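You operate a simulated robot arm through the tools that you are given. There is no shell and no other tool. Be economical: measure what you need, move in short steps, check, and stop when the job is done.

You run a simulated two-armed robot. Do the job below in one go: nothing can be reset, and whatever is moved stays where it is left.

Task
Pick up the filter from the top of table seven with one hand, pass it to the other hand and put it on the blue cart deck. Set down upright: filter.
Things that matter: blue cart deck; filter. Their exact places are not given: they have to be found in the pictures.

It is judged by the outcome, as a careful person would: the job done as asked, and still so three seconds after it is handed in. It fails if anything else is knocked over, pushed out of place, dropped, spilled or broken.

Robot
Two 6-joint arms with two-finger grippers on one trunk, on a base that drives. Base frame: it is fixed to the floor where the robot stands at the start and does not move with it; the origin is under the middle of the robot, x ahead of it, y to its left, z up; the surface under the hand at the start is at about z = 0.86. Units: m, rad, N and s.
The left shoulder is at the start at [0.061, 0.143, 0.875], the right one opposite. With the tool pointing down near the work surface each hand reaches from about 0.28 to 0.7 m from the robot's upright axis, wherever it stands, measured 20 degrees to its own side. Places, roughly: blue cart deck [-3.5, -0.7, 0.2]. Payload 2.45 kg a hand.
The tool frame of a hand sits at the grasp point between the pads (the TCP): z along the fingers, y along the line on which they close. The tips reach 0.026 m beyond it. Largest opening 0.096 m; the body of the gripper starts 0.069 m behind the TCP.
Orientation is told as [roll, pitch, yaw] about the base's x, y, z axes, in that order, counted from this pose: with the fingers straight down and closing along the base's y, the tool's x points along the base's -x, its y along +y and its z along -z.

Tools
- The arms move only by the tool servo_tool. It takes "left_increments", "right_increments" or both (then of equal length, played together; a hand with none holds still); each is a list of rows, each an object of numbers (a shift or turn left out is 0, a gripper value left out holds the last): "tx", "ty", "tz": the shift along the tool's x, y, z in m; "ax", "ay", "az": the turn, a rotation vector about the tool's x, y, z in rad; "grip": the gripper command, from -1 (shut) to 1 (fully open), values between in proportion. In form: [{"tx": .., "ty": .., "tz": .., "ax": .., "ay": .., "az": .., "grip": ..}, ...]. A call has 1 to 10 rows; each row shifts and turns the commanded pose from where the row before left it, along the tool's axes as they then stand. A row lasts 0.2 s, in which the tool goes at most 0.05 m and 0.15 rad; a call with a longer step from one row to the next is refused whole, and so is a gripper value outside its range. Where a pose cannot be reached the arm comes as near as it can. A force on the tool above 40 N (or 10 N above the force at the start of the call, whichever is more), or a blocked arm, ends the call early, and 0.2 s more pass. Each finger halts on what it meets, pressing with about 31 N; the grip force reading is that of the motor and also rises with nothing between the fingers. The clock runs only during rows and for 0.2 s after the last one: add rows that do not move to give the fingers time. The reply holds the time, the measured pose of the TCP, the force on the tool along the base axes, the opening and the grip force, in the units named above and with some noise, with the torque about the TCP (base axes, N m) and any sound that the robot's microphone picked up, and new pictures: "pictures" is both (left out), scene, wrist or none (wrist: the cameras of the hands that moved).
- Cameras (640 x 400 px; columns grow to the right, rows downward): "scene" is now at [0.1386, -0.0121, 1.48]; the picture's right is [-0.15, -0.99, 0.00], its down [-0.74, 0.11, -0.66] and it looks along [0.66, -0.10, -0.75] (base axes); focal length 252 px, centre (320, 200). "left" rides on the left gripper at [0.082, -0.003, -0.098] in its tool frame; the picture's right is [0.04, 1.00, 0.00], its down [-0.73, 0.03, -0.68] and it looks along [-0.68, 0.03, 0.73] (tool axes); focal length 256 px, centre (320, 200). "right" rides on the right gripper at [0.082, 0.003, -0.098] in its tool frame; the picture's right is [-0.04, 1.00, 0.00], its down [-0.73, -0.03, -0.68] and it looks along [-0.68, -0.03, 0.73] (tool axes); focal length 256 px, centre (320, 200).
- slide_trunk(by): slides the trunk up (or, below 0, down) by that many m; the arms and the scene camera ride with it, the base frame stays. It gives what a move gives, with no picture.
- roll_base(legs): drives the robot by 1 to 6 legs, each [ahead, turn to the left] in m and rad, along the robot's own axes; the way and the turn of a leg run together, so that a leg with both is an arc; at most 1.5 m and 3.142 rad a leg. The arms and the cameras ride along, it lands a little off, and it stops where it bumps. It gives what a move gives, and a new picture of the scene camera.
- turn_head(pan, tilt): turns the head with the scene camera to pan (to the left, within 1.501 rad either way) and tilt (down, from -0.506 to 1.204), counted from straight ahead of the robot. It gives what a move gives, and a new picture of the scene camera.
- locate(camera, pixels): for up to 12 pixels [column, row] of the newest picture of that camera ("zoom" is the newest enlarged one), the place [x, y, z] in the base frame of the surface seen there, good to about 0.003 m. It takes no simulated time.
- zoom(camera, box): a new picture of the part [left, top, right, bottom] of that camera's present view, enlarged. It takes no simulated time.
- finish_job(): hands the job in; it is judged then, once.

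Work in short steps. Measure before you move; look again where a grasp or a placing could have gone wrong, and mend it. You have 80 turns and 260 pictures in all, those below and enlarged ones among them. Open the grippers and draw the arms clear of the work before you hand the job in, unless the task says otherwise; then end with one line.

The tools are called after "Emit:" as name(argument=value, ...) on one line, values as JSON. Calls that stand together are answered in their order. servo_tool: Moves the arms, as the interface text tells. Its arguments: {"type":"object","properties":{"left_increments":{"type":"array","items":{"type":"object","properties":{"tx":{"type":"number"},"ty":{"type":"number"},"tz":{"type":"number"},"ax":{"type":"number"},"ay":{"type":"number"},"az":{"type":"number"},"grip":{"type":"number"}}}},"right_increments":{"type":"array","items":{"type":"object","properties":{"tx":{"type":"number"},"ty":{"type":"number"},"tz":{"type":"number"},"ax":{"type":"number"},"ay":{"type":"number"},"az":{"type":"number"},"grip":{"type":"number"}}}},"pictures":{"type":"string","enum":["both","scene","wrist","none"]}},"required":[]} The other tools are called the same way: slide_trunk (by) slides the trunk up or down; roll_base (legs) drives the base; turn_head (pan, tilt) turns the head that bears the scene camera; locate (camera, pixels) gives the place of the surface under pixels of a picture; zoom (camera, box) takes an enlarged picture of a part of a camera's view; finish_job () hands the job in.

At the start:

```text
t: 0.0
left_tcp_pos: [0.5332, 0.1849, 1.1548]
left_orientation: [-0.001, 0.0, 0.0]
left_wrist_force: [0.0, -0.2, -0.4]
left_moment: [-0.02, 0.0, -0.03]
left_grip_width: 0.0957
left_gripper_force: 0.0
right_tcp_pos: [0.5394, -0.2292, 1.0973]
right_orientation: [0.001, 0.002, 0.0]
right_wrist_force: [0.1, -0.5, -0.5]
right_moment: [-0.03, -0.02, -0.03]
right_grip_width: 0.0959
right_gripper_force: 0.1
trunk travel left (down, up): [-0.5, 0.09]
robot x, y, heading: [-0.0012, 0.0004, 0.003]
head pan, tilt: [-0.147, 0.845]
```

scene: 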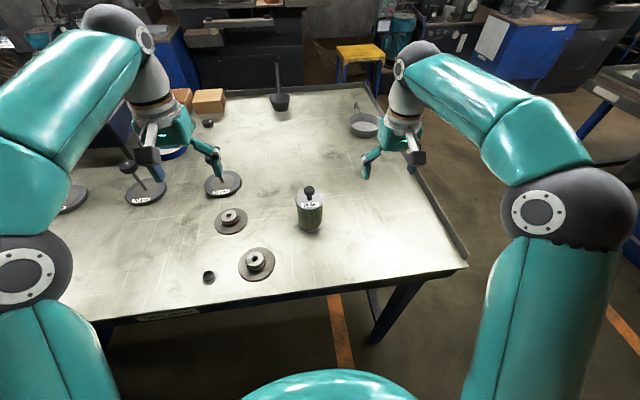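
right: 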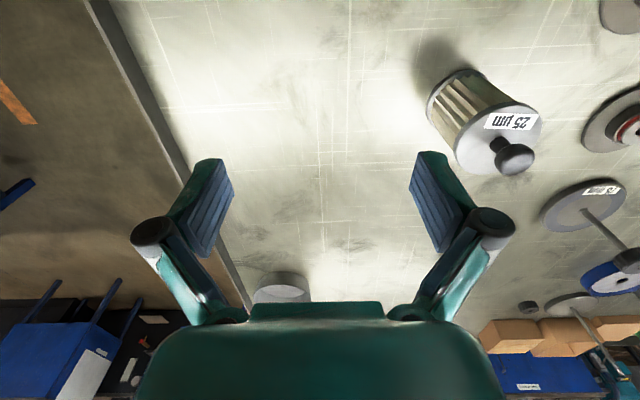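
left: 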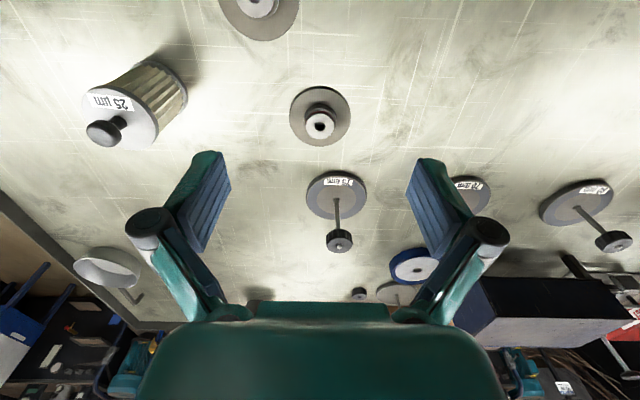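

The filter (cylinder with knob, "25 µm") is seen at about (310,205) in the scene picture. I zoom in and locate its parts.

Emit:
zoom(camera="scene", box=[260, 160, 360, 250])

Emit:
locate(camera="scene", pixels=[[309, 190], [310, 203], [302, 202], [319, 202], [311, 220], [300, 222], [310, 231], [340, 215], [258, 260], [232, 217]])

Emit:
locate(camera="right", pixels=[[515, 160], [490, 130], [465, 155], [535, 125], [460, 100], [435, 100], [468, 75], [400, 100]])

```text
4.44 times, centred on (310, 205) of scene
```

zoom: 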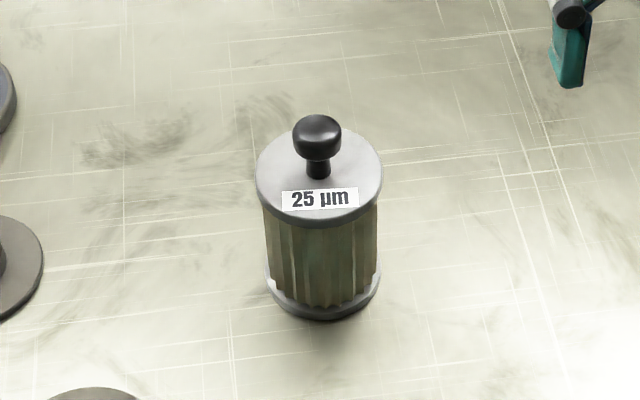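

```text
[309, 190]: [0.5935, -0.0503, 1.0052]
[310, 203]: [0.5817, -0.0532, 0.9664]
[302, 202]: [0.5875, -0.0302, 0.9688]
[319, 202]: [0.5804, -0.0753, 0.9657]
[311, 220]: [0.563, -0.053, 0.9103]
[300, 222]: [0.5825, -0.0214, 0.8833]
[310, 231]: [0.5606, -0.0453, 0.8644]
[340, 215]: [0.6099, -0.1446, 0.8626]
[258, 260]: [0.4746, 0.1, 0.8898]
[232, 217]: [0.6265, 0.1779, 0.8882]
```

```text
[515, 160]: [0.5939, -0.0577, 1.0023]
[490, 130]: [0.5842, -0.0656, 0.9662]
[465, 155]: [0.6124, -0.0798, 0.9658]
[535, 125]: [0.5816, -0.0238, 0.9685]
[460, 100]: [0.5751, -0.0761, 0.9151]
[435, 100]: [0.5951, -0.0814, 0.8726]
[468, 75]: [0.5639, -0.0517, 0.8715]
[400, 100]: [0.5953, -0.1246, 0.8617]
```

The filter stands at about (0.594, -0.053): its top plate is at z≈0.967, the knob top at ≈1.007 and the plate about 0.076 across. Plan: the left hand grips the body tilted from the near-left, then the right hand takes the knob from above for the placing. I turn the left hand in place first.

Emit:
servo_tool(left_increments=[{"az": 0.131}, {"az": 0.131}, {"az": 0.131}, {"az": 0.131}, {"ay": -0.145}, {"ay": -0.145}, {"ay": -0.145}, {"ay": -0.145}, {"ay": -0.145}, {"ay": -0.145}], pictures="both")

```text
t: 2.2
left_tcp_pos: [0.531, 0.1854, 1.1552]
left_orientation: [0.002, -0.872, -0.524]
left_wrist_force: [-0.2, 0.1, -0.3]
left_moment: [0.03, -0.01, -0.06]
left_grip_width: 0.096
left_gripper_force: 0.1
right_tcp_pos: [0.54, -0.2286, 1.0979]
right_orientation: [0.001, -0.001, 0.0]
right_wrist_force: [-0.3, -0.6, -0.1]
right_moment: [-0.01, 0.03, 0.02]
right_grip_width: 0.096
right_gripper_force: 0.1
trunk travel left (down, up): [-0.5, 0.09]
robot x, y, heading: [0.0022, -0.0, -0.002]
head pan, tilt: [-0.147, 0.845]
```

scene: 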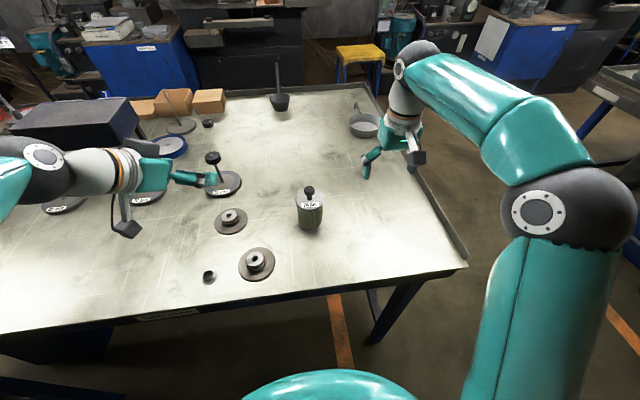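
left: 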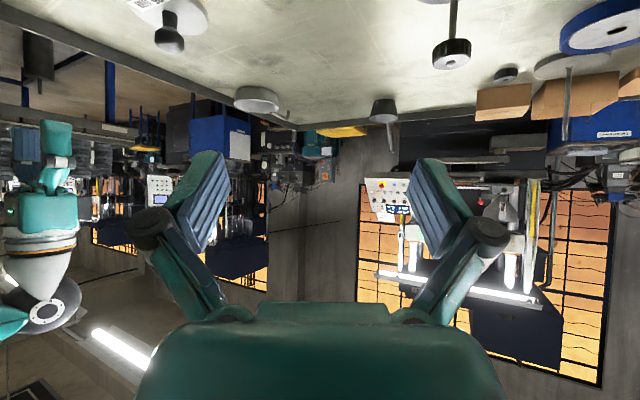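

Left hand is turned well; I slide it sideways in front of the filter then down to the pre-grasp, 0.14 m back along the fingers.

Emit:
servo_tool(left_increments=[{"ty": -0.0435}, {"ty": -0.0435}, {"ty": -0.0435}, {"ty": -0.0435}, {"tx": 0.0175, "tz": 0.036}, {"tx": 0.0175, "tz": 0.036}, {"tx": 0.0175, "tz": 0.036}, {"tx": 0.0175, "tz": 0.036}, {}])

Emit:
locate(camera="left", pixels=[[320, 100], [320, 60]])

```text
t: 4.2
left_tcp_pos: [0.5013, 0.002, 1.0084]
left_orientation: [0.0, -0.871, -0.522]
left_wrist_force: [-0.7, -0.4, -0.7]
left_moment: [-0.01, 0.01, 0.01]
left_grip_width: 0.0961
left_gripper_force: 0.1
right_tcp_pos: [0.5395, -0.2292, 1.0971]
right_orientation: [0.0, -0.001, 0.0]
right_wrist_force: [-0.1, 0.0, 0.9]
right_moment: [0.0, 0.02, 0.02]
right_grip_width: 0.0959
right_gripper_force: 0.1
trunk travel left (down, up): [-0.5, 0.09]
robot x, y, heading: [-0.002, 0.0014, -0.002]
head pan, tilt: [-0.147, 0.845]
```

scene: 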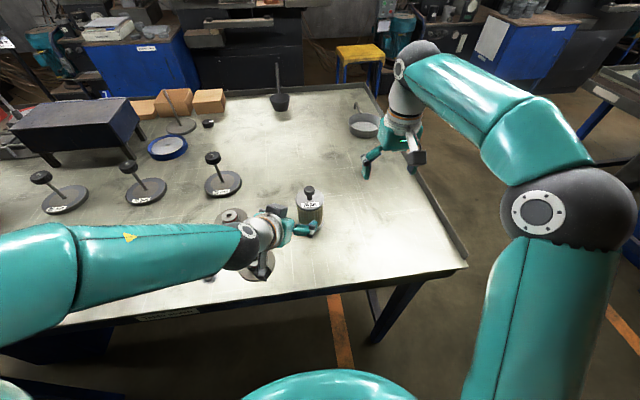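
left: 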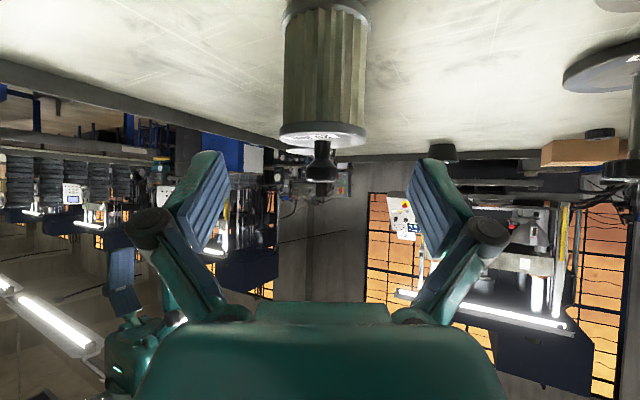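

```text
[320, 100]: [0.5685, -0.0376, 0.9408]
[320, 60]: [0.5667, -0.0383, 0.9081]
```

The filter is centred between the fingers (column ~322). I check clearance of wrist, camera block and forearm over the discs before going down.

Emit:
locate(camera="scene", pixels=[[262, 272], [245, 262], [220, 268], [150, 275], [232, 214], [150, 230], [80, 290], [249, 279], [209, 278]])

Emit:
zoom(camera="scene", box=[180, 180, 340, 300])

```text
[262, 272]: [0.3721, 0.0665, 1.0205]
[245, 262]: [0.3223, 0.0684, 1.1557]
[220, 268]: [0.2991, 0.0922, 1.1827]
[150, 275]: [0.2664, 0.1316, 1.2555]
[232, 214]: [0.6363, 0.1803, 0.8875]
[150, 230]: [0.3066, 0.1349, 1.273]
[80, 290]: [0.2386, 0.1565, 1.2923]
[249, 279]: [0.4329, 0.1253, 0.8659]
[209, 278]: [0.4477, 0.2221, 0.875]
```

```text
3.33 times, centred on (260, 240) of scene
```

zoom: 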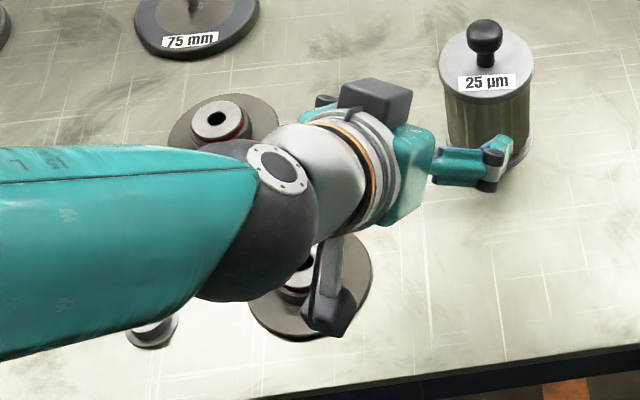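

Wrist and forearm are well above the discs. I advance 0.14 m along the fingers.

Emit:
servo_tool(left_increments=[{"tz": 0.035}, {"tz": 0.035}, {"tz": 0.03}, {"tz": 0.02}, {"tz": 0.018}, {}])

```text
t: 5.6
left_tcp_pos: [0.5919, -0.0521, 0.9203]
left_orientation: [0.002, -0.872, -0.524]
left_wrist_force: [0.4, -0.4, 1.0]
left_moment: [0.01, -0.03, -0.01]
left_grip_width: 0.0961
left_gripper_force: 0.0
right_tcp_pos: [0.5397, -0.2283, 1.0977]
right_orientation: [0.001, 0.001, 0.001]
right_wrist_force: [-0.3, 0.3, 0.4]
right_moment: [0.01, 0.04, 0.01]
right_grip_width: 0.0959
right_gripper_force: 0.2
trunk travel left (down, up): [-0.5, 0.09]
robot x, y, heading: [-0.0007, 0.0017, -0.004]
head pan, tilt: [-0.147, 0.845]
```

scene: 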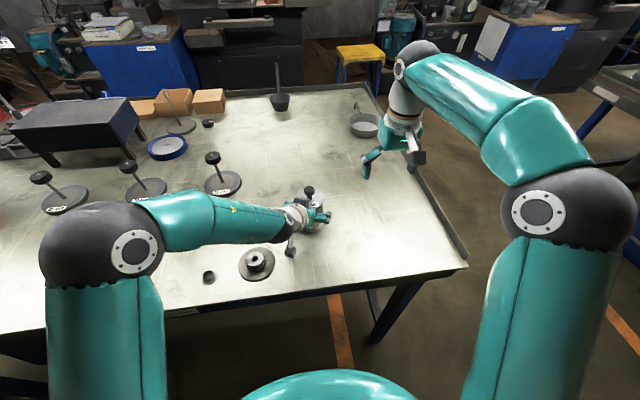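
left: 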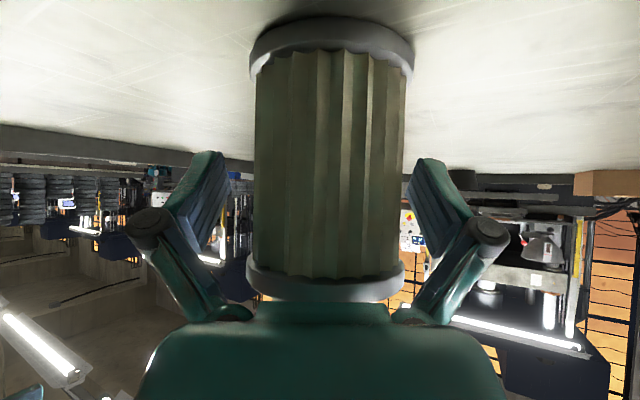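

The filter sits ~9 px right of the finger middle (about 4 mm); I shift by that and close the left gripper.

Emit:
servo_tool(left_increments=[{"ty": 0.004}, {"grip": -1}, {}, {}, {}, {}])

```text
t: 7.0
left_tcp_pos: [0.5955, -0.0478, 0.9201]
left_orientation: [0.0, -0.872, -0.525]
left_wrist_force: [-0.5, 0.8, -0.3]
left_moment: [0.05, 0.05, -0.01]
left_grip_width: 0.0792
left_gripper_force: 31.4
right_tcp_pos: [0.5401, -0.2295, 1.0975]
right_orientation: [0.0, 0.002, 0.001]
right_wrist_force: [0.1, -0.5, -0.7]
right_moment: [0.0, 0.02, 0.03]
right_grip_width: 0.0961
right_gripper_force: 0.0
trunk travel left (down, up): [-0.5, 0.09]
robot x, y, heading: [-0.0041, -0.0005, -0.005]
head pan, tilt: [-0.147, 0.845]
```

scene: 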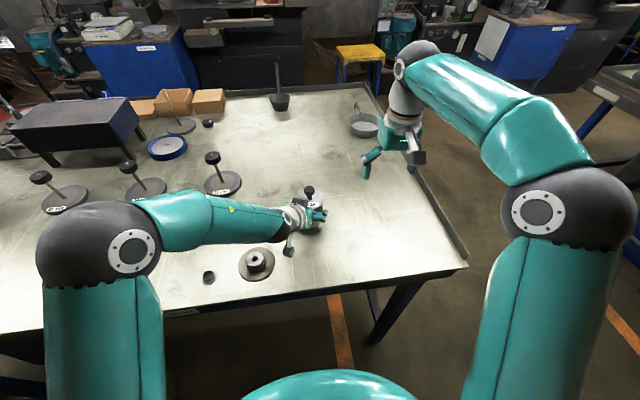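
left: 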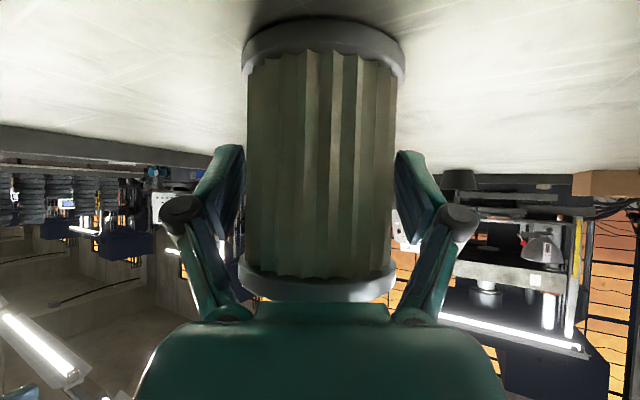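

Gripped (0.079 wide, 31 N). I lift straight up 0.12 m in four steps.

Emit:
servo_tool(left_increments=[{"tx": -0.0077, "tz": -0.0064}, {"tx": -0.0153, "tz": -0.0129}, {"tx": -0.023, "tz": -0.0193}, {"tx": -0.023, "tz": -0.0193}, {"tx": -0.023, "tz": -0.0193}, {}])

Emit:
zoom(camera="scene", box=[240, 130, 400, 230])

```text
t: 8.4
left_tcp_pos: [0.5956, -0.0476, 1.0392]
left_orientation: [0.0, -0.872, -0.525]
left_wrist_force: [-0.7, -0.4, -3.2]
left_moment: [0.0, -0.01, -0.05]
left_grip_width: 0.0789
left_gripper_force: 30.9
right_tcp_pos: [0.5402, -0.2283, 1.0971]
right_orientation: [0.0, 0.001, 0.0]
right_wrist_force: [-0.3, 0.0, -0.3]
right_moment: [0.01, 0.04, -0.02]
right_grip_width: 0.0957
right_gripper_force: 0.0
trunk travel left (down, up): [-0.5, 0.09]
robot x, y, heading: [-0.0022, 0.0038, -0.001]
head pan, tilt: [-0.147, 0.845]
```

scene: 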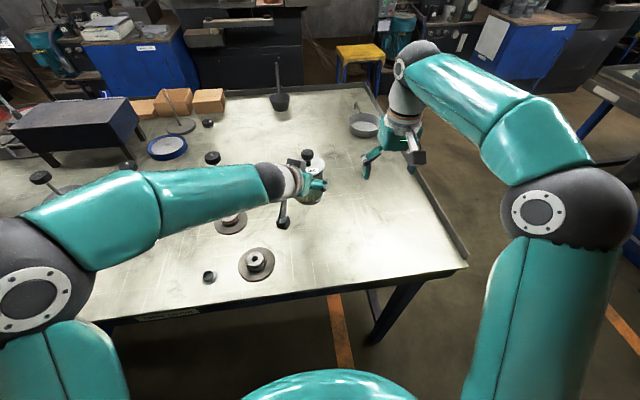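
left: 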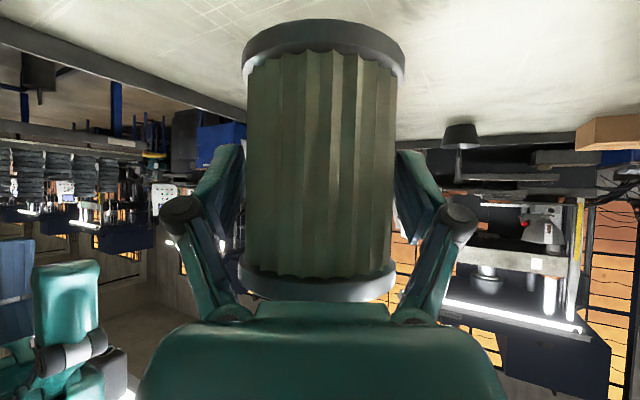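

```text
4.00 times, centred on (320, 180) of scene
```

zoom: 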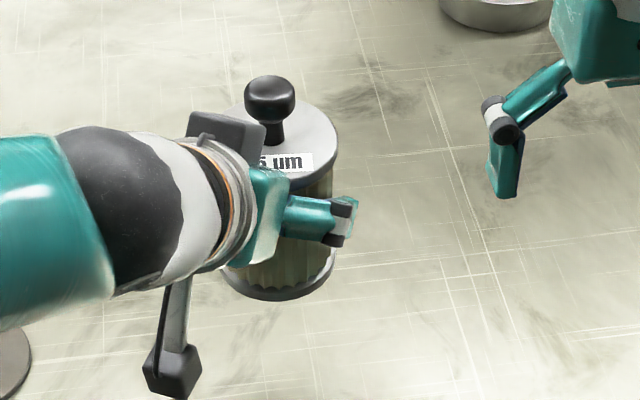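

The filter hangs upright, weighing ~3 N. I locate the knob and nearby parts of the left hand for the right hand's approach.

Emit:
locate(camera="zoom", pixels=[[270, 85], [270, 105], [250, 95], [290, 95], [272, 138], [320, 140], [225, 125], [200, 120], [258, 140], [265, 190], [225, 150], [310, 180]])

```text
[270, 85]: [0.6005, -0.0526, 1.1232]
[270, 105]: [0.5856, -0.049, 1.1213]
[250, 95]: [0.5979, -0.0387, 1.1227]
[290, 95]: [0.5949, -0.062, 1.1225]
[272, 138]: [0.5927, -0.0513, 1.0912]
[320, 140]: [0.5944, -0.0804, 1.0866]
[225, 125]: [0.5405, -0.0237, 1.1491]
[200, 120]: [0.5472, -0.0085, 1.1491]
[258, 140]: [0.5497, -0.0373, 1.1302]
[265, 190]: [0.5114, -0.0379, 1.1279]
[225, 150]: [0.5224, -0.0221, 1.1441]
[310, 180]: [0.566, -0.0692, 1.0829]
```

Knob centre ≈ (0.595, -0.051), top ≈ 1.125. I raise the right hand, turn it 15° so its camera stays clear of the left wrist, part-open it to ~0.055 and bring it above the knob.

Emit:
servo_tool(right_increments=[{"tz": -0.05, "grip": 0.15}, {"tz": -0.05}, {"tz": -0.05}, {"az": -0.13}, {"az": -0.13}, {"tx": -0.0248, "ty": 0.0394}, {"tx": -0.0248, "ty": 0.0394}, {"tx": -0.0248, "ty": 0.0394}, {"tx": -0.0248, "ty": 0.0394}, {}])

```text
t: 10.6
left_tcp_pos: [0.5959, -0.048, 1.0399]
left_orientation: [0.0, -0.872, -0.524]
left_wrist_force: [-0.5, -0.2, -1.9]
left_moment: [0.03, -0.01, 0.01]
left_grip_width: 0.079
left_gripper_force: 31.0
right_tcp_pos: [0.5346, -0.0605, 1.1804]
right_orientation: [0.002, -0.004, 0.259]
right_wrist_force: [0.4, -0.5, 0.1]
right_moment: [0.02, 0.0, 0.0]
right_grip_width: 0.055
right_gripper_force: 0.0
right hand out of reach, approached as far as the arm can: row 3, 6, 7, 8, 9
trunk travel left (down, up): [-0.5, 0.09]
robot x, y, heading: [0.0029, 0.0003, -0.001]
head pan, tilt: [-0.147, 0.845]
```

scene: 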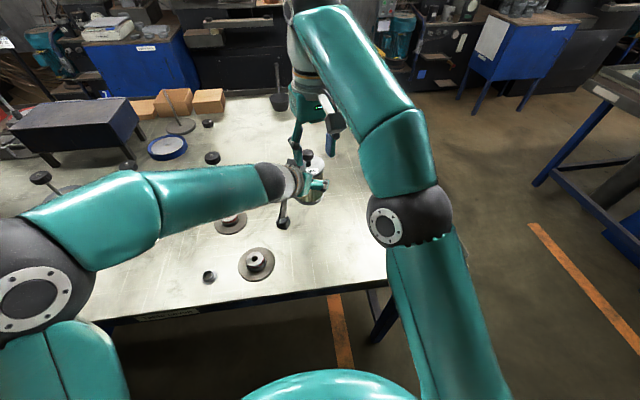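
right: 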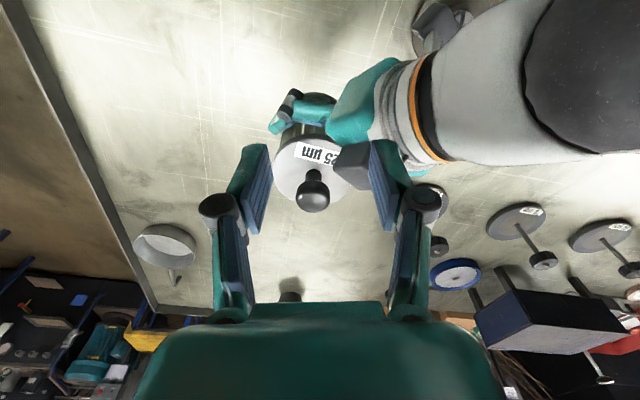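

The right hand could not reach that far up and out (z 1.18). I bring the left hand with the filter 0.07 m down and then 0.10 m nearer the robot, which puts the handover in easy reach.

Emit:
servo_tool(left_increments=[{"tx": 0.0134, "tz": 0.0113}, {"tx": 0.0134, "tz": 0.0113}, {"tx": 0.0134, "tz": 0.0113}, {"tx": 0.0134, "tz": 0.0113}, {"tx": 0.0139, "ty": -0.0125, "tz": -0.0166}, {"tx": 0.0139, "ty": -0.0125, "tz": -0.0166}, {"tx": 0.0139, "ty": -0.0125, "tz": -0.0166}, {"tx": 0.0139, "ty": -0.0125, "tz": -0.0166}, {}])

```text
t: 12.6
left_tcp_pos: [0.495, -0.0481, 0.97]
left_orientation: [-0.001, -0.869, -0.523]
left_wrist_force: [0.0, -0.2, -2.6]
left_moment: [0.01, -0.01, 0.0]
left_grip_width: 0.0794
left_gripper_force: 31.0
right_tcp_pos: [0.5359, -0.0588, 1.1804]
right_orientation: [-0.001, -0.002, 0.259]
right_wrist_force: [0.4, -0.7, 0.3]
right_moment: [0.03, 0.03, 0.01]
right_grip_width: 0.0552
right_gripper_force: 0.0
trunk travel left (down, up): [-0.5, 0.09]
robot x, y, heading: [0.0003, -0.0014, -0.001]
head pan, tilt: [-0.147, 0.845]
```

scene: 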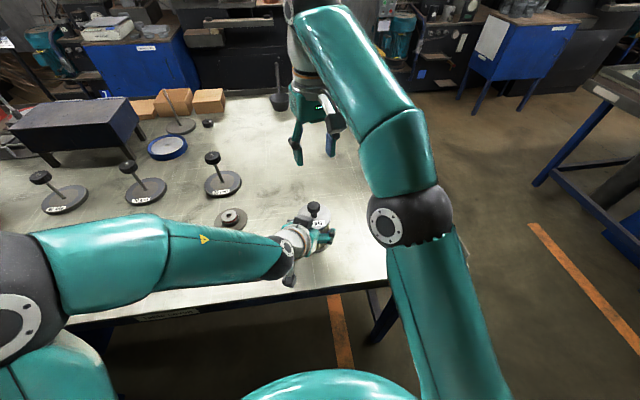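
left: 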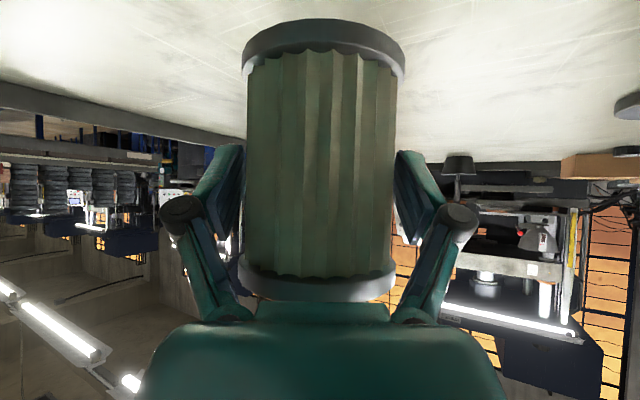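

Knob should now be at about (0.494, -0.051), top 1.055. I bring the right hand above it, keeping height, and locate.

Emit:
servo_tool(right_increments=[{"tx": 0.02, "ty": 0.009}, {"tx": 0.0185, "ty": 0.0096}, {}])

Emit:
zoom(camera="scene", box=[260, 130, 380, 280])

```text
t: 13.4
left_tcp_pos: [0.496, -0.0476, 0.9685]
left_orientation: [-0.001, -0.871, -0.523]
left_wrist_force: [0.1, -0.1, -2.7]
left_moment: [0.0, 0.0, 0.01]
left_grip_width: 0.0792
left_gripper_force: 31.0
right_tcp_pos: [0.4915, -0.0501, 1.1791]
right_orientation: [-0.001, -0.001, 0.262]
right_wrist_force: [0.3, 0.4, -0.1]
right_moment: [0.0, 0.0, 0.01]
right_grip_width: 0.0551
right_gripper_force: 0.1
trunk travel left (down, up): [-0.5, 0.09]
robot x, y, heading: [0.0014, 0.0012, 0.0]
head pan, tilt: [-0.147, 0.845]
```

scene: 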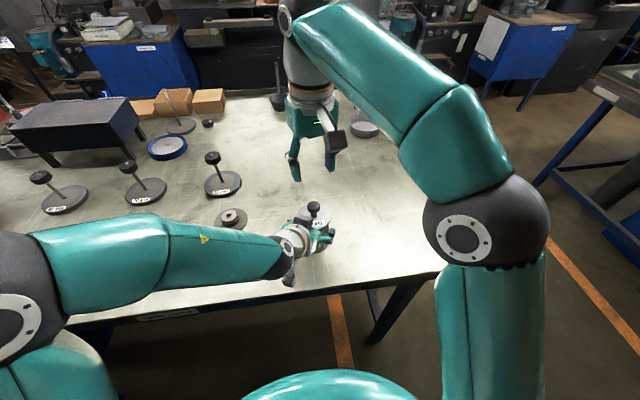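
right: 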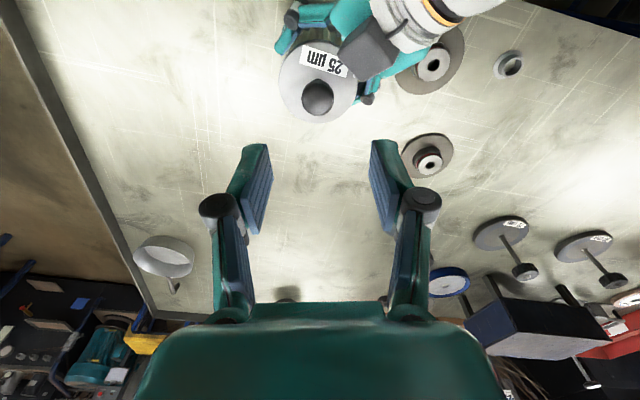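

```text
2.67 times, centred on (320, 205) of scene
```

zoom: 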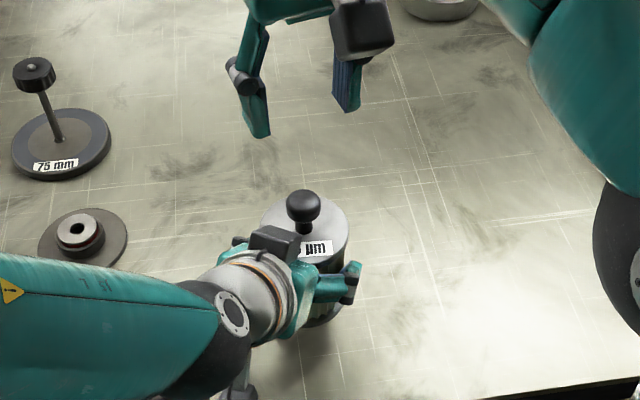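

Emit:
locate(camera="right", pixels=[[317, 97], [317, 82], [305, 97], [329, 97], [317, 110], [300, 75], [290, 105], [365, 50], [345, 55], [370, 70], [355, 70]])

Emit:
locate(camera="zoom", pixels=[[303, 197], [303, 213], [290, 205], [316, 205], [280, 235], [295, 240], [265, 230], [320, 230]])

```text
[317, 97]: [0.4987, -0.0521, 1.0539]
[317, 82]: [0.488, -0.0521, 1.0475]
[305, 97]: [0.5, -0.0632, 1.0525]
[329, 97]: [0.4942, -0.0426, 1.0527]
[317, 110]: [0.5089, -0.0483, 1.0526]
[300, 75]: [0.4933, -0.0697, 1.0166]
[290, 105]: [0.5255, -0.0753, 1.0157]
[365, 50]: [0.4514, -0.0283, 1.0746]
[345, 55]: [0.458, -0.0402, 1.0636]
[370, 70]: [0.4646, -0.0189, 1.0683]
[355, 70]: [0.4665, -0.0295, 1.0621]
```

```text
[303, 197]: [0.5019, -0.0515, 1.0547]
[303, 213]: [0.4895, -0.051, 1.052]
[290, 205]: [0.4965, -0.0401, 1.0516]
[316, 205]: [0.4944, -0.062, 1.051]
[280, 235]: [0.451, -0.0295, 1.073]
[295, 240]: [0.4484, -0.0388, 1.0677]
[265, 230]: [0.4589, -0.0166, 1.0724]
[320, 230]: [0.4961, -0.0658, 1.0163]
```

Knob centre is (0.497, -0.0515), plate top 1.016; the left wrist's block top is 1.074 at (0.465, -0.02). I reduce yaw to 0.13 rad, narrow the opening to ~0.046 for clearance, centre, and descend partway.

Emit:
servo_tool(right_increments=[{"az": 0.13, "grip": -0.04}, {"tx": -0.0073, "ty": -0.0024}, {"tz": 0.04}, {"tz": 0.035}, {}])

Emit:
zoom(camera="scene", box=[260, 130, 380, 280])

```text
t: 14.6
left_tcp_pos: [0.4948, -0.0479, 0.9694]
left_orientation: [-0.001, -0.872, -0.523]
left_wrist_force: [0.1, 0.3, -2.6]
left_moment: [0.0, -0.01, 0.02]
left_grip_width: 0.0792
left_gripper_force: 31.1
right_tcp_pos: [0.4994, -0.053, 1.106]
right_orientation: [-0.001, 0.001, 0.129]
right_wrist_force: [0.5, -0.5, -0.5]
right_moment: [0.01, -0.03, 0.04]
right_grip_width: 0.046
right_gripper_force: 0.1
trunk travel left (down, up): [-0.5, 0.09]
robot x, y, heading: [-0.0018, -0.001, 0.003]
head pan, tilt: [-0.147, 0.845]
```

scene: 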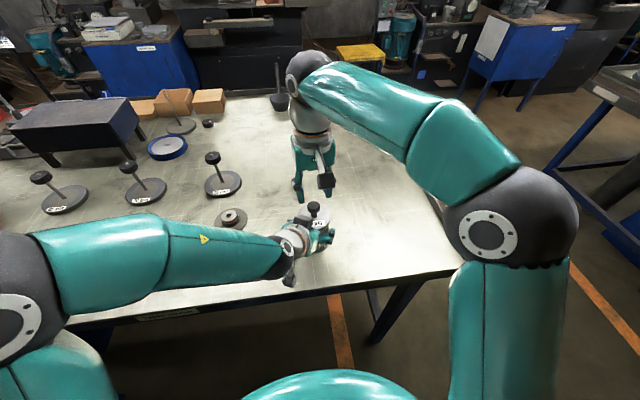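
right: 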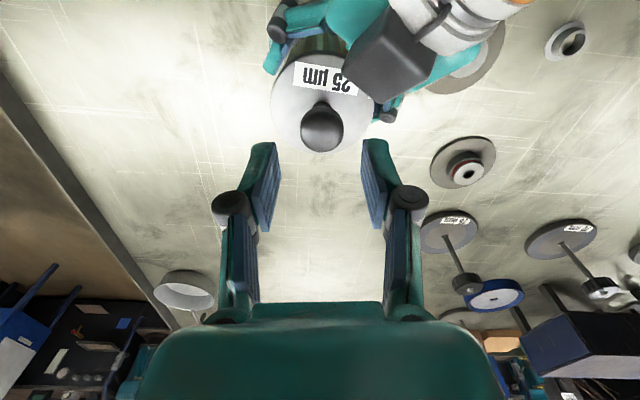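

```text
2.67 times, centred on (320, 205) of scene
```

zoom: 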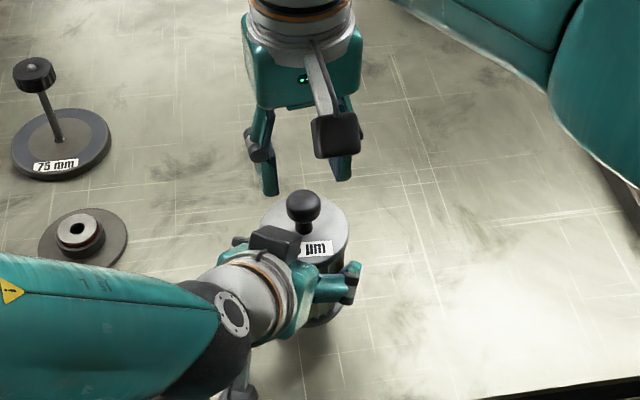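

Aligned with knob (column 321). I descend 0.057 m slowly to TCP z≈1.049.

Emit:
servo_tool(right_increments=[{"tz": 0.02}, {"tz": 0.015}, {"tz": 0.012}, {"tz": 0.01}, {}])

Emit:
zoom(camera="scene", box=[260, 150, 380, 260])

```text
t: 15.8
left_tcp_pos: [0.4954, -0.0467, 0.9694]
left_orientation: [0.0, -0.874, -0.522]
left_wrist_force: [0.2, -0.5, -2.0]
left_moment: [-0.01, 0.03, 0.01]
left_grip_width: 0.0792
left_gripper_force: 30.8
right_tcp_pos: [0.4998, -0.0532, 1.0482]
right_orientation: [0.0, 0.001, 0.129]
right_wrist_force: [-0.5, 0.0, 0.1]
right_moment: [0.0, -0.02, -0.02]
right_grip_width: 0.0461
right_gripper_force: 0.1
trunk travel left (down, up): [-0.5, 0.09]
robot x, y, heading: [-0.0006, 0.0006, -0.005]
head pan, tilt: [-0.147, 0.845]
```

scene: 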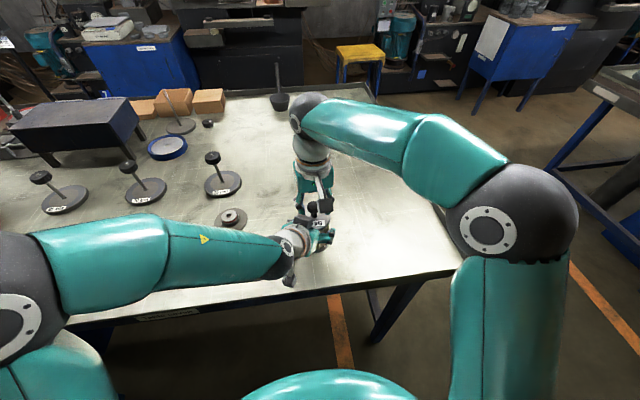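
right: 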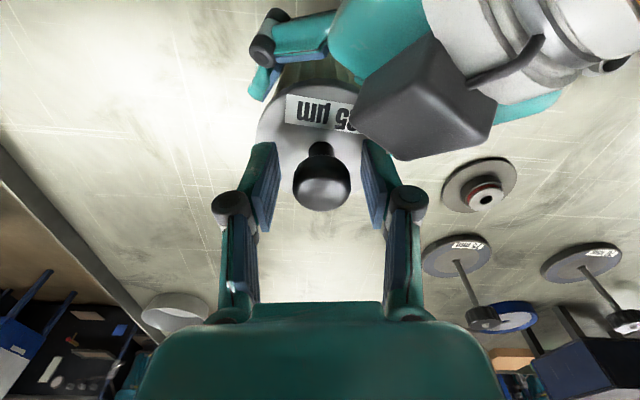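

```text
3.64 times, centred on (320, 205) of scene
```

zoom: 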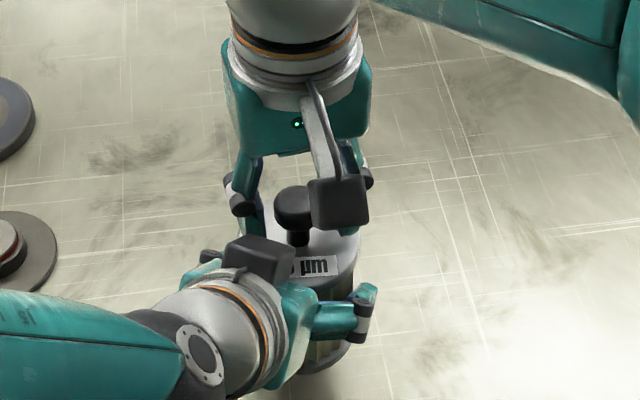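

The knob (320,180) sits at the grasp point between the pads. I close the right gripper on it.

Emit:
servo_tool(right_increments=[{"grip": -1}, {}, {}, {}, {}])

```text
t: 17.0
left_tcp_pos: [0.4949, -0.0487, 0.9692]
left_orientation: [0.001, -0.87, -0.524]
left_wrist_force: [0.9, -5.8, -1.6]
left_moment: [0.32, 0.01, -0.26]
left_grip_width: 0.0792
left_gripper_force: 31.3
right_tcp_pos: [0.499, -0.052, 1.0485]
right_orientation: [0.002, 0.002, 0.133]
right_wrist_force: [-1.8, 6.3, 0.5]
right_moment: [0.12, 0.1, 0.22]
right_grip_width: 0.0277
right_gripper_force: 31.0
trunk travel left (down, up): [-0.5, 0.09]
robot x, y, heading: [0.0016, -0.0006, 0.001]
head pan, tilt: [-0.147, 0.845]
```

scene: 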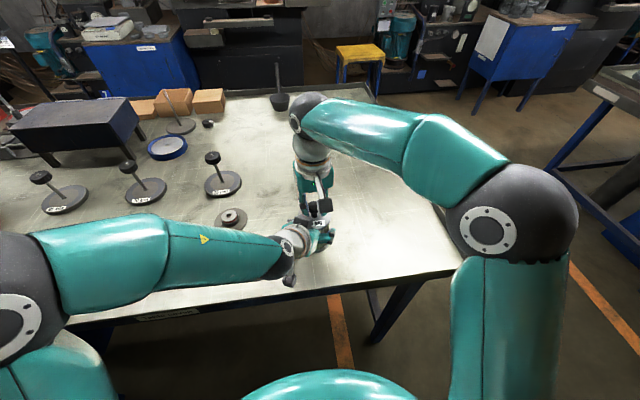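
right: 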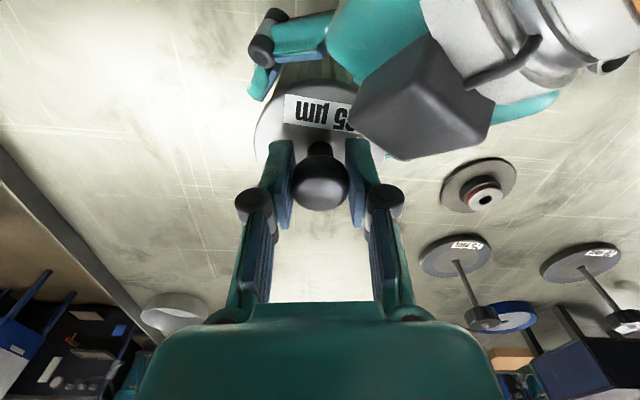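

The right hand holds the knob (0.028, 31 N). I open the left hand and back it off horizontally along its approach direction (keeping below the right camera), then look.

Emit:
servo_tool(left_increments=[{"grip": 1}, {}, {}, {"tx": 0.0129, "tz": -0.0154}, {"tx": 0.0129, "tz": -0.0154}, {"tx": 0.0129, "tz": -0.0154}, {"tx": 0.0129, "tz": -0.0154}, {}])

Emit:
zoom(camera="scene", box=[220, 150, 380, 290])

```text
t: 18.8
left_tcp_pos: [0.4263, -0.0078, 0.97]
left_orientation: [0.0, -0.872, -0.525]
left_wrist_force: [-1.3, 0.4, -1.0]
left_moment: [-0.01, 0.04, 0.04]
left_grip_width: 0.0958
left_gripper_force: 0.2
right_tcp_pos: [0.4994, -0.0522, 1.0479]
right_orientation: [0.0, 0.002, 0.13]
right_wrist_force: [-0.3, -0.1, 0.2]
right_moment: [0.01, -0.02, -0.03]
right_grip_width: 0.0279
right_gripper_force: 31.5
trunk travel left (down, up): [-0.5, 0.09]
robot x, y, heading: [-0.0, 0.0014, -0.004]
head pan, tilt: [-0.147, 0.845]
```

scene: 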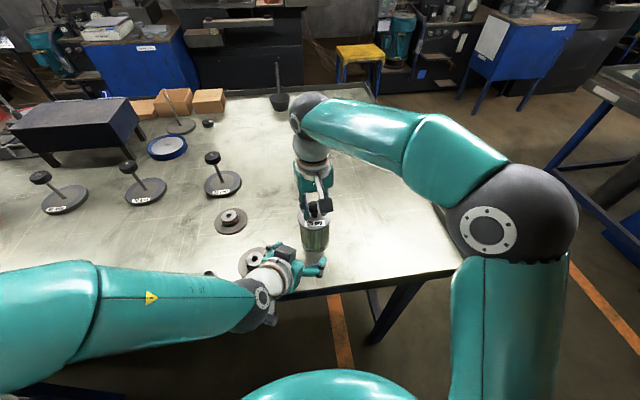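
left: 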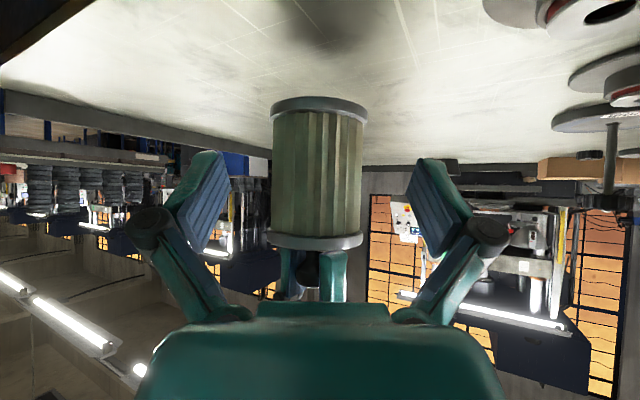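

```text
2.86 times, centred on (300, 220) of scene
```

zoom: 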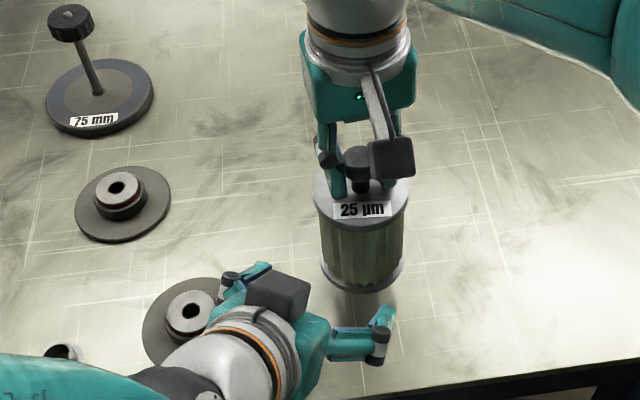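

Handed over: filter hangs upright in the right hand, left is clear. I lift both hands straight up.

Emit:
servo_tool(left_increments=[{"tx": -0.0287, "tz": -0.024}, {"tx": -0.0287, "tz": -0.024}, {"tx": -0.0287, "tz": -0.024}, {"tx": -0.0287, "tz": -0.024}, {}], right_increments=[{"tz": -0.015}, {"tz": -0.02}, {"tz": -0.02}, {"tz": -0.02}, {}], pictures="scene")

Emit:
turn_head(pan=1.5, tilt=0.5)

Emit:
turn_head(pan=-1.5, tilt=0.5)

```text
t: 20.0
left_tcp_pos: [0.426, -0.0082, 1.1187]
left_orientation: [0.0, -0.87, -0.524]
left_wrist_force: [-0.4, -0.4, 0.5]
left_moment: [0.03, 0.02, 0.0]
left_grip_width: 0.0962
left_gripper_force: 0.2
right_tcp_pos: [0.501, -0.052, 1.1229]
right_orientation: [0.001, 0.003, 0.133]
right_wrist_force: [0.4, 0.2, -2.8]
right_moment: [0.0, 0.01, -0.02]
right_grip_width: 0.0278
right_gripper_force: 31.3
trunk travel left (down, up): [-0.5, 0.09]
robot x, y, heading: [0.0012, 0.0029, 0.003]
head pan, tilt: [-0.147, 0.845]
```

scene: 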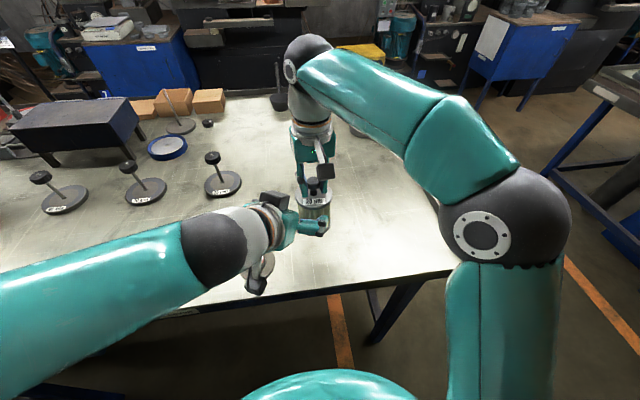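

```text
t: 21.7
left_tcp_pos: [0.4271, -0.0087, 1.1207]
left_orientation: [0.0, -0.87, -0.523]
left_wrist_force: [-0.2, -0.5, -0.9]
left_moment: [0.0, -0.01, 0.0]
left_grip_width: 0.0964
left_gripper_force: 0.0
right_tcp_pos: [0.5007, -0.0512, 1.123]
right_orientation: [0.001, 0.0, 0.129]
right_wrist_force: [-0.2, -0.3, -2.2]
right_moment: [-0.01, 0.04, -0.01]
right_grip_width: 0.0274
right_gripper_force: 31.1
trunk travel left (down, up): [-0.5, 0.09]
robot x, y, heading: [-0.003, 0.003, 0.0]
head pan, tilt: [1.499, 0.499]
```

scene: 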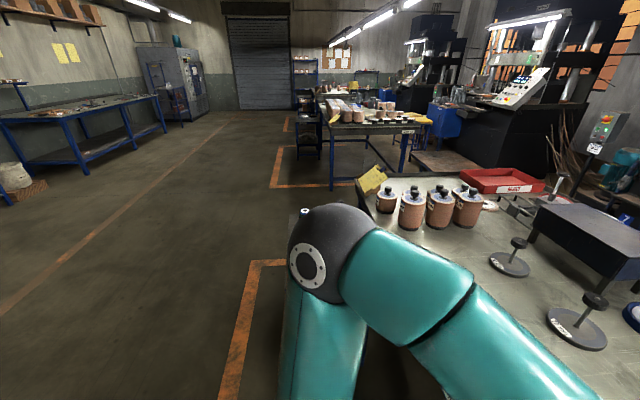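

```text
t: 24.3
left_tcp_pos: [0.4275, -0.0072, 1.1204]
left_orientation: [0.0, -0.869, -0.524]
left_wrist_force: [-0.8, 0.3, 0.2]
left_moment: [0.01, -0.01, -0.02]
left_grip_width: 0.0957
left_gripper_force: 0.1
right_tcp_pos: [0.4991, -0.0503, 1.1235]
right_orientation: [0.001, 0.001, 0.13]
right_wrist_force: [0.1, 0.1, -1.9]
right_moment: [-0.01, -0.02, 0.01]
right_grip_width: 0.0276
right_gripper_force: 30.8
trunk travel left (down, up): [-0.5, 0.09]
robot x, y, heading: [0.0009, 0.0003, -0.002]
head pan, tilt: [-1.499, 0.499]
```

scene: 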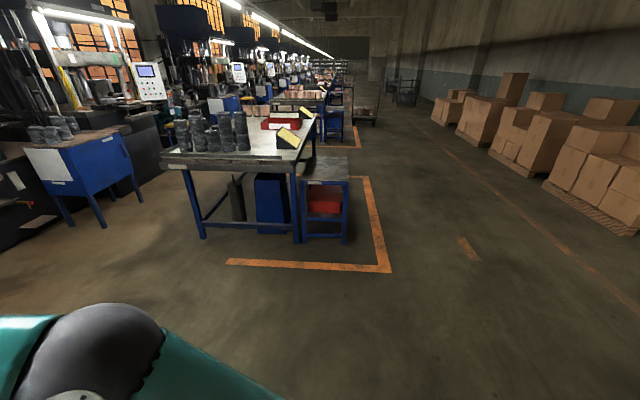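

An aisle lies behind and to the sides. I move the left hand 0.12 m to the left for separation and back the base 0.5 m off the table.

Emit:
servo_tool(left_increments=[{"tx": 0.0128, "ty": 0.0347, "tz": -0.0153}, {"tx": 0.0128, "ty": 0.0347, "tz": -0.0153}, {"tx": 0.0128, "ty": 0.0347, "tz": -0.0153}, {}], pictures="none")

Emit:
roll_base(legs=[[-0.5, 0]])

Emit:
turn_head(pan=1.5, tilt=0.5)

```text
t: 25.3
left_tcp_pos: [0.4271, 0.1125, 1.1199]
left_orientation: [0.001, -0.87, -0.523]
left_wrist_force: [-0.4, -1.0, 0.0]
left_moment: [0.02, 0.02, 0.03]
left_grip_width: 0.0959
left_gripper_force: 0.1
right_tcp_pos: [0.4998, -0.0519, 1.1228]
right_orientation: [0.0, 0.003, 0.129]
right_wrist_force: [0.1, -0.5, -2.6]
right_moment: [0.01, 0.01, 0.0]
right_grip_width: 0.0277
right_gripper_force: 30.7
trunk travel left (down, up): [-0.5, 0.09]
robot x, y, heading: [-0.0007, 0.0006, -0.003]
head pan, tilt: [-1.499, 0.499]
```

```text
t: 28.3
left_tcp_pos: [-0.0768, 0.1119, 1.1196]
left_orientation: [0.002, -0.871, -0.526]
left_wrist_force: [0.1, -0.2, 0.0]
left_moment: [0.01, 0.0, 0.01]
left_grip_width: 0.0959
left_gripper_force: 0.0
right_tcp_pos: [-0.004, -0.0516, 1.1235]
right_orientation: [-0.001, 0.0, 0.129]
right_wrist_force: [-0.8, 0.0, -3.1]
right_moment: [-0.02, 0.02, 0.03]
right_grip_width: 0.0278
right_gripper_force: 30.8
trunk travel left (down, up): [-0.5, 0.09]
robot x, y, heading: [-0.5057, 0.0039, -0.004]
head pan, tilt: [-1.499, 0.499]
```

scene: 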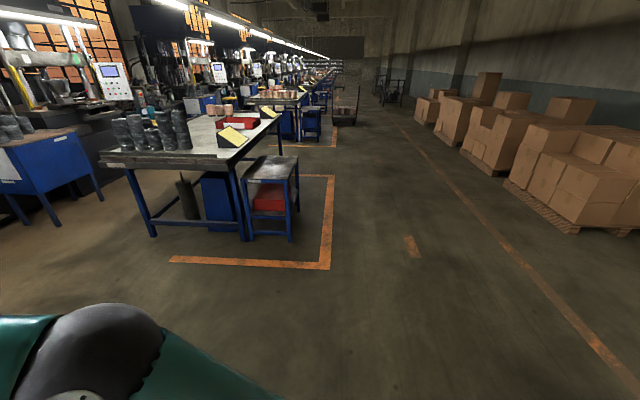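

```text
t: 30.9
left_tcp_pos: [-0.0755, 0.1122, 1.1198]
left_orientation: [0.001, -0.871, -0.524]
left_wrist_force: [0.6, 0.4, -0.5]
left_moment: [0.0, 0.02, 0.02]
left_grip_width: 0.0958
left_gripper_force: 0.0
right_tcp_pos: [-0.0033, -0.0523, 1.1244]
right_orientation: [0.0, 0.001, 0.13]
right_wrist_force: [0.1, 0.0, -3.1]
right_moment: [0.02, 0.02, 0.0]
right_grip_width: 0.0278
right_gripper_force: 30.4
trunk travel left (down, up): [-0.5, 0.09]
robot x, y, heading: [-0.5021, -0.0007, -0.001]
head pan, tilt: [1.499, 0.499]
```

scene: 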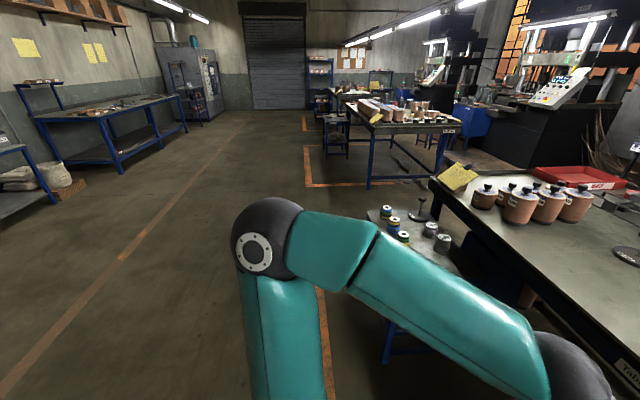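

Floor all round is clear at arm-sweep radius. I turn right by 1.6 rad with the head panned right and look for the blue cart.

Emit:
turn_head(pan=-1.2, tilt=0.4)

Emit:
roll_base(legs=[[0, -1.57]])

```text
t: 33.3
left_tcp_pos: [-0.0749, 0.1111, 1.1206]
left_orientation: [0.001, -0.871, -0.526]
left_wrist_force: [0.5, -0.3, 0.3]
left_moment: [0.01, -0.02, 0.01]
left_grip_width: 0.0958
left_gripper_force: 0.0
right_tcp_pos: [-0.004, -0.0517, 1.1244]
right_orientation: [-0.001, 0.002, 0.128]
right_wrist_force: [-0.5, 0.2, -1.2]
right_moment: [0.01, -0.01, 0.0]
right_grip_width: 0.0278
right_gripper_force: 30.6
trunk travel left (down, up): [-0.5, 0.09]
robot x, y, heading: [-0.5036, 0.0022, -0.0]
head pan, tilt: [-1.201, 0.4]
```

scene: 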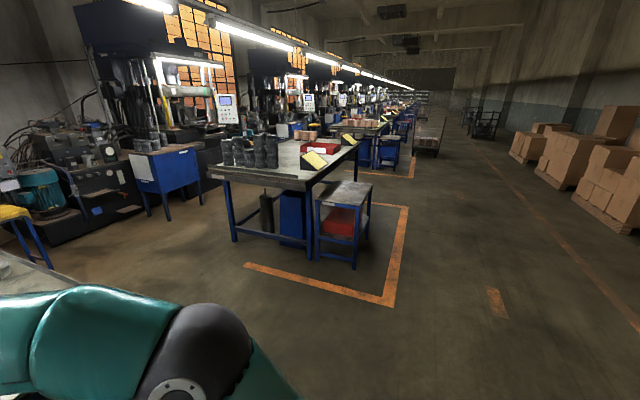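

```text
t: 35.5
left_tcp_pos: [-0.0717, -0.0878, 1.1215]
left_orientation: [0.005, -0.871, -0.989]
left_wrist_force: [0.0, 0.4, -0.3]
left_moment: [0.03, 0.01, 0.04]
left_grip_width: 0.0964
left_gripper_force: 0.1
right_tcp_pos: [-0.0815, -0.2656, 1.1239]
right_orientation: [0.0, 0.0, -0.331]
right_wrist_force: [0.6, 0.4, -2.1]
right_moment: [0.03, -0.03, -0.01]
right_grip_width: 0.0276
right_gripper_force: 30.5
trunk travel left (down, up): [-0.5, 0.09]
robot x, y, heading: [-0.5014, 0.0146, -0.461]
head pan, tilt: [-1.201, 0.4]
stopped in leg 1: the robot was blocked; the commanded pose is now the measured one
```

scene: 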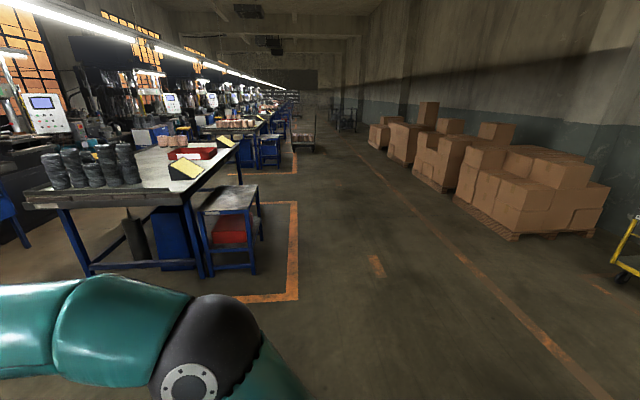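

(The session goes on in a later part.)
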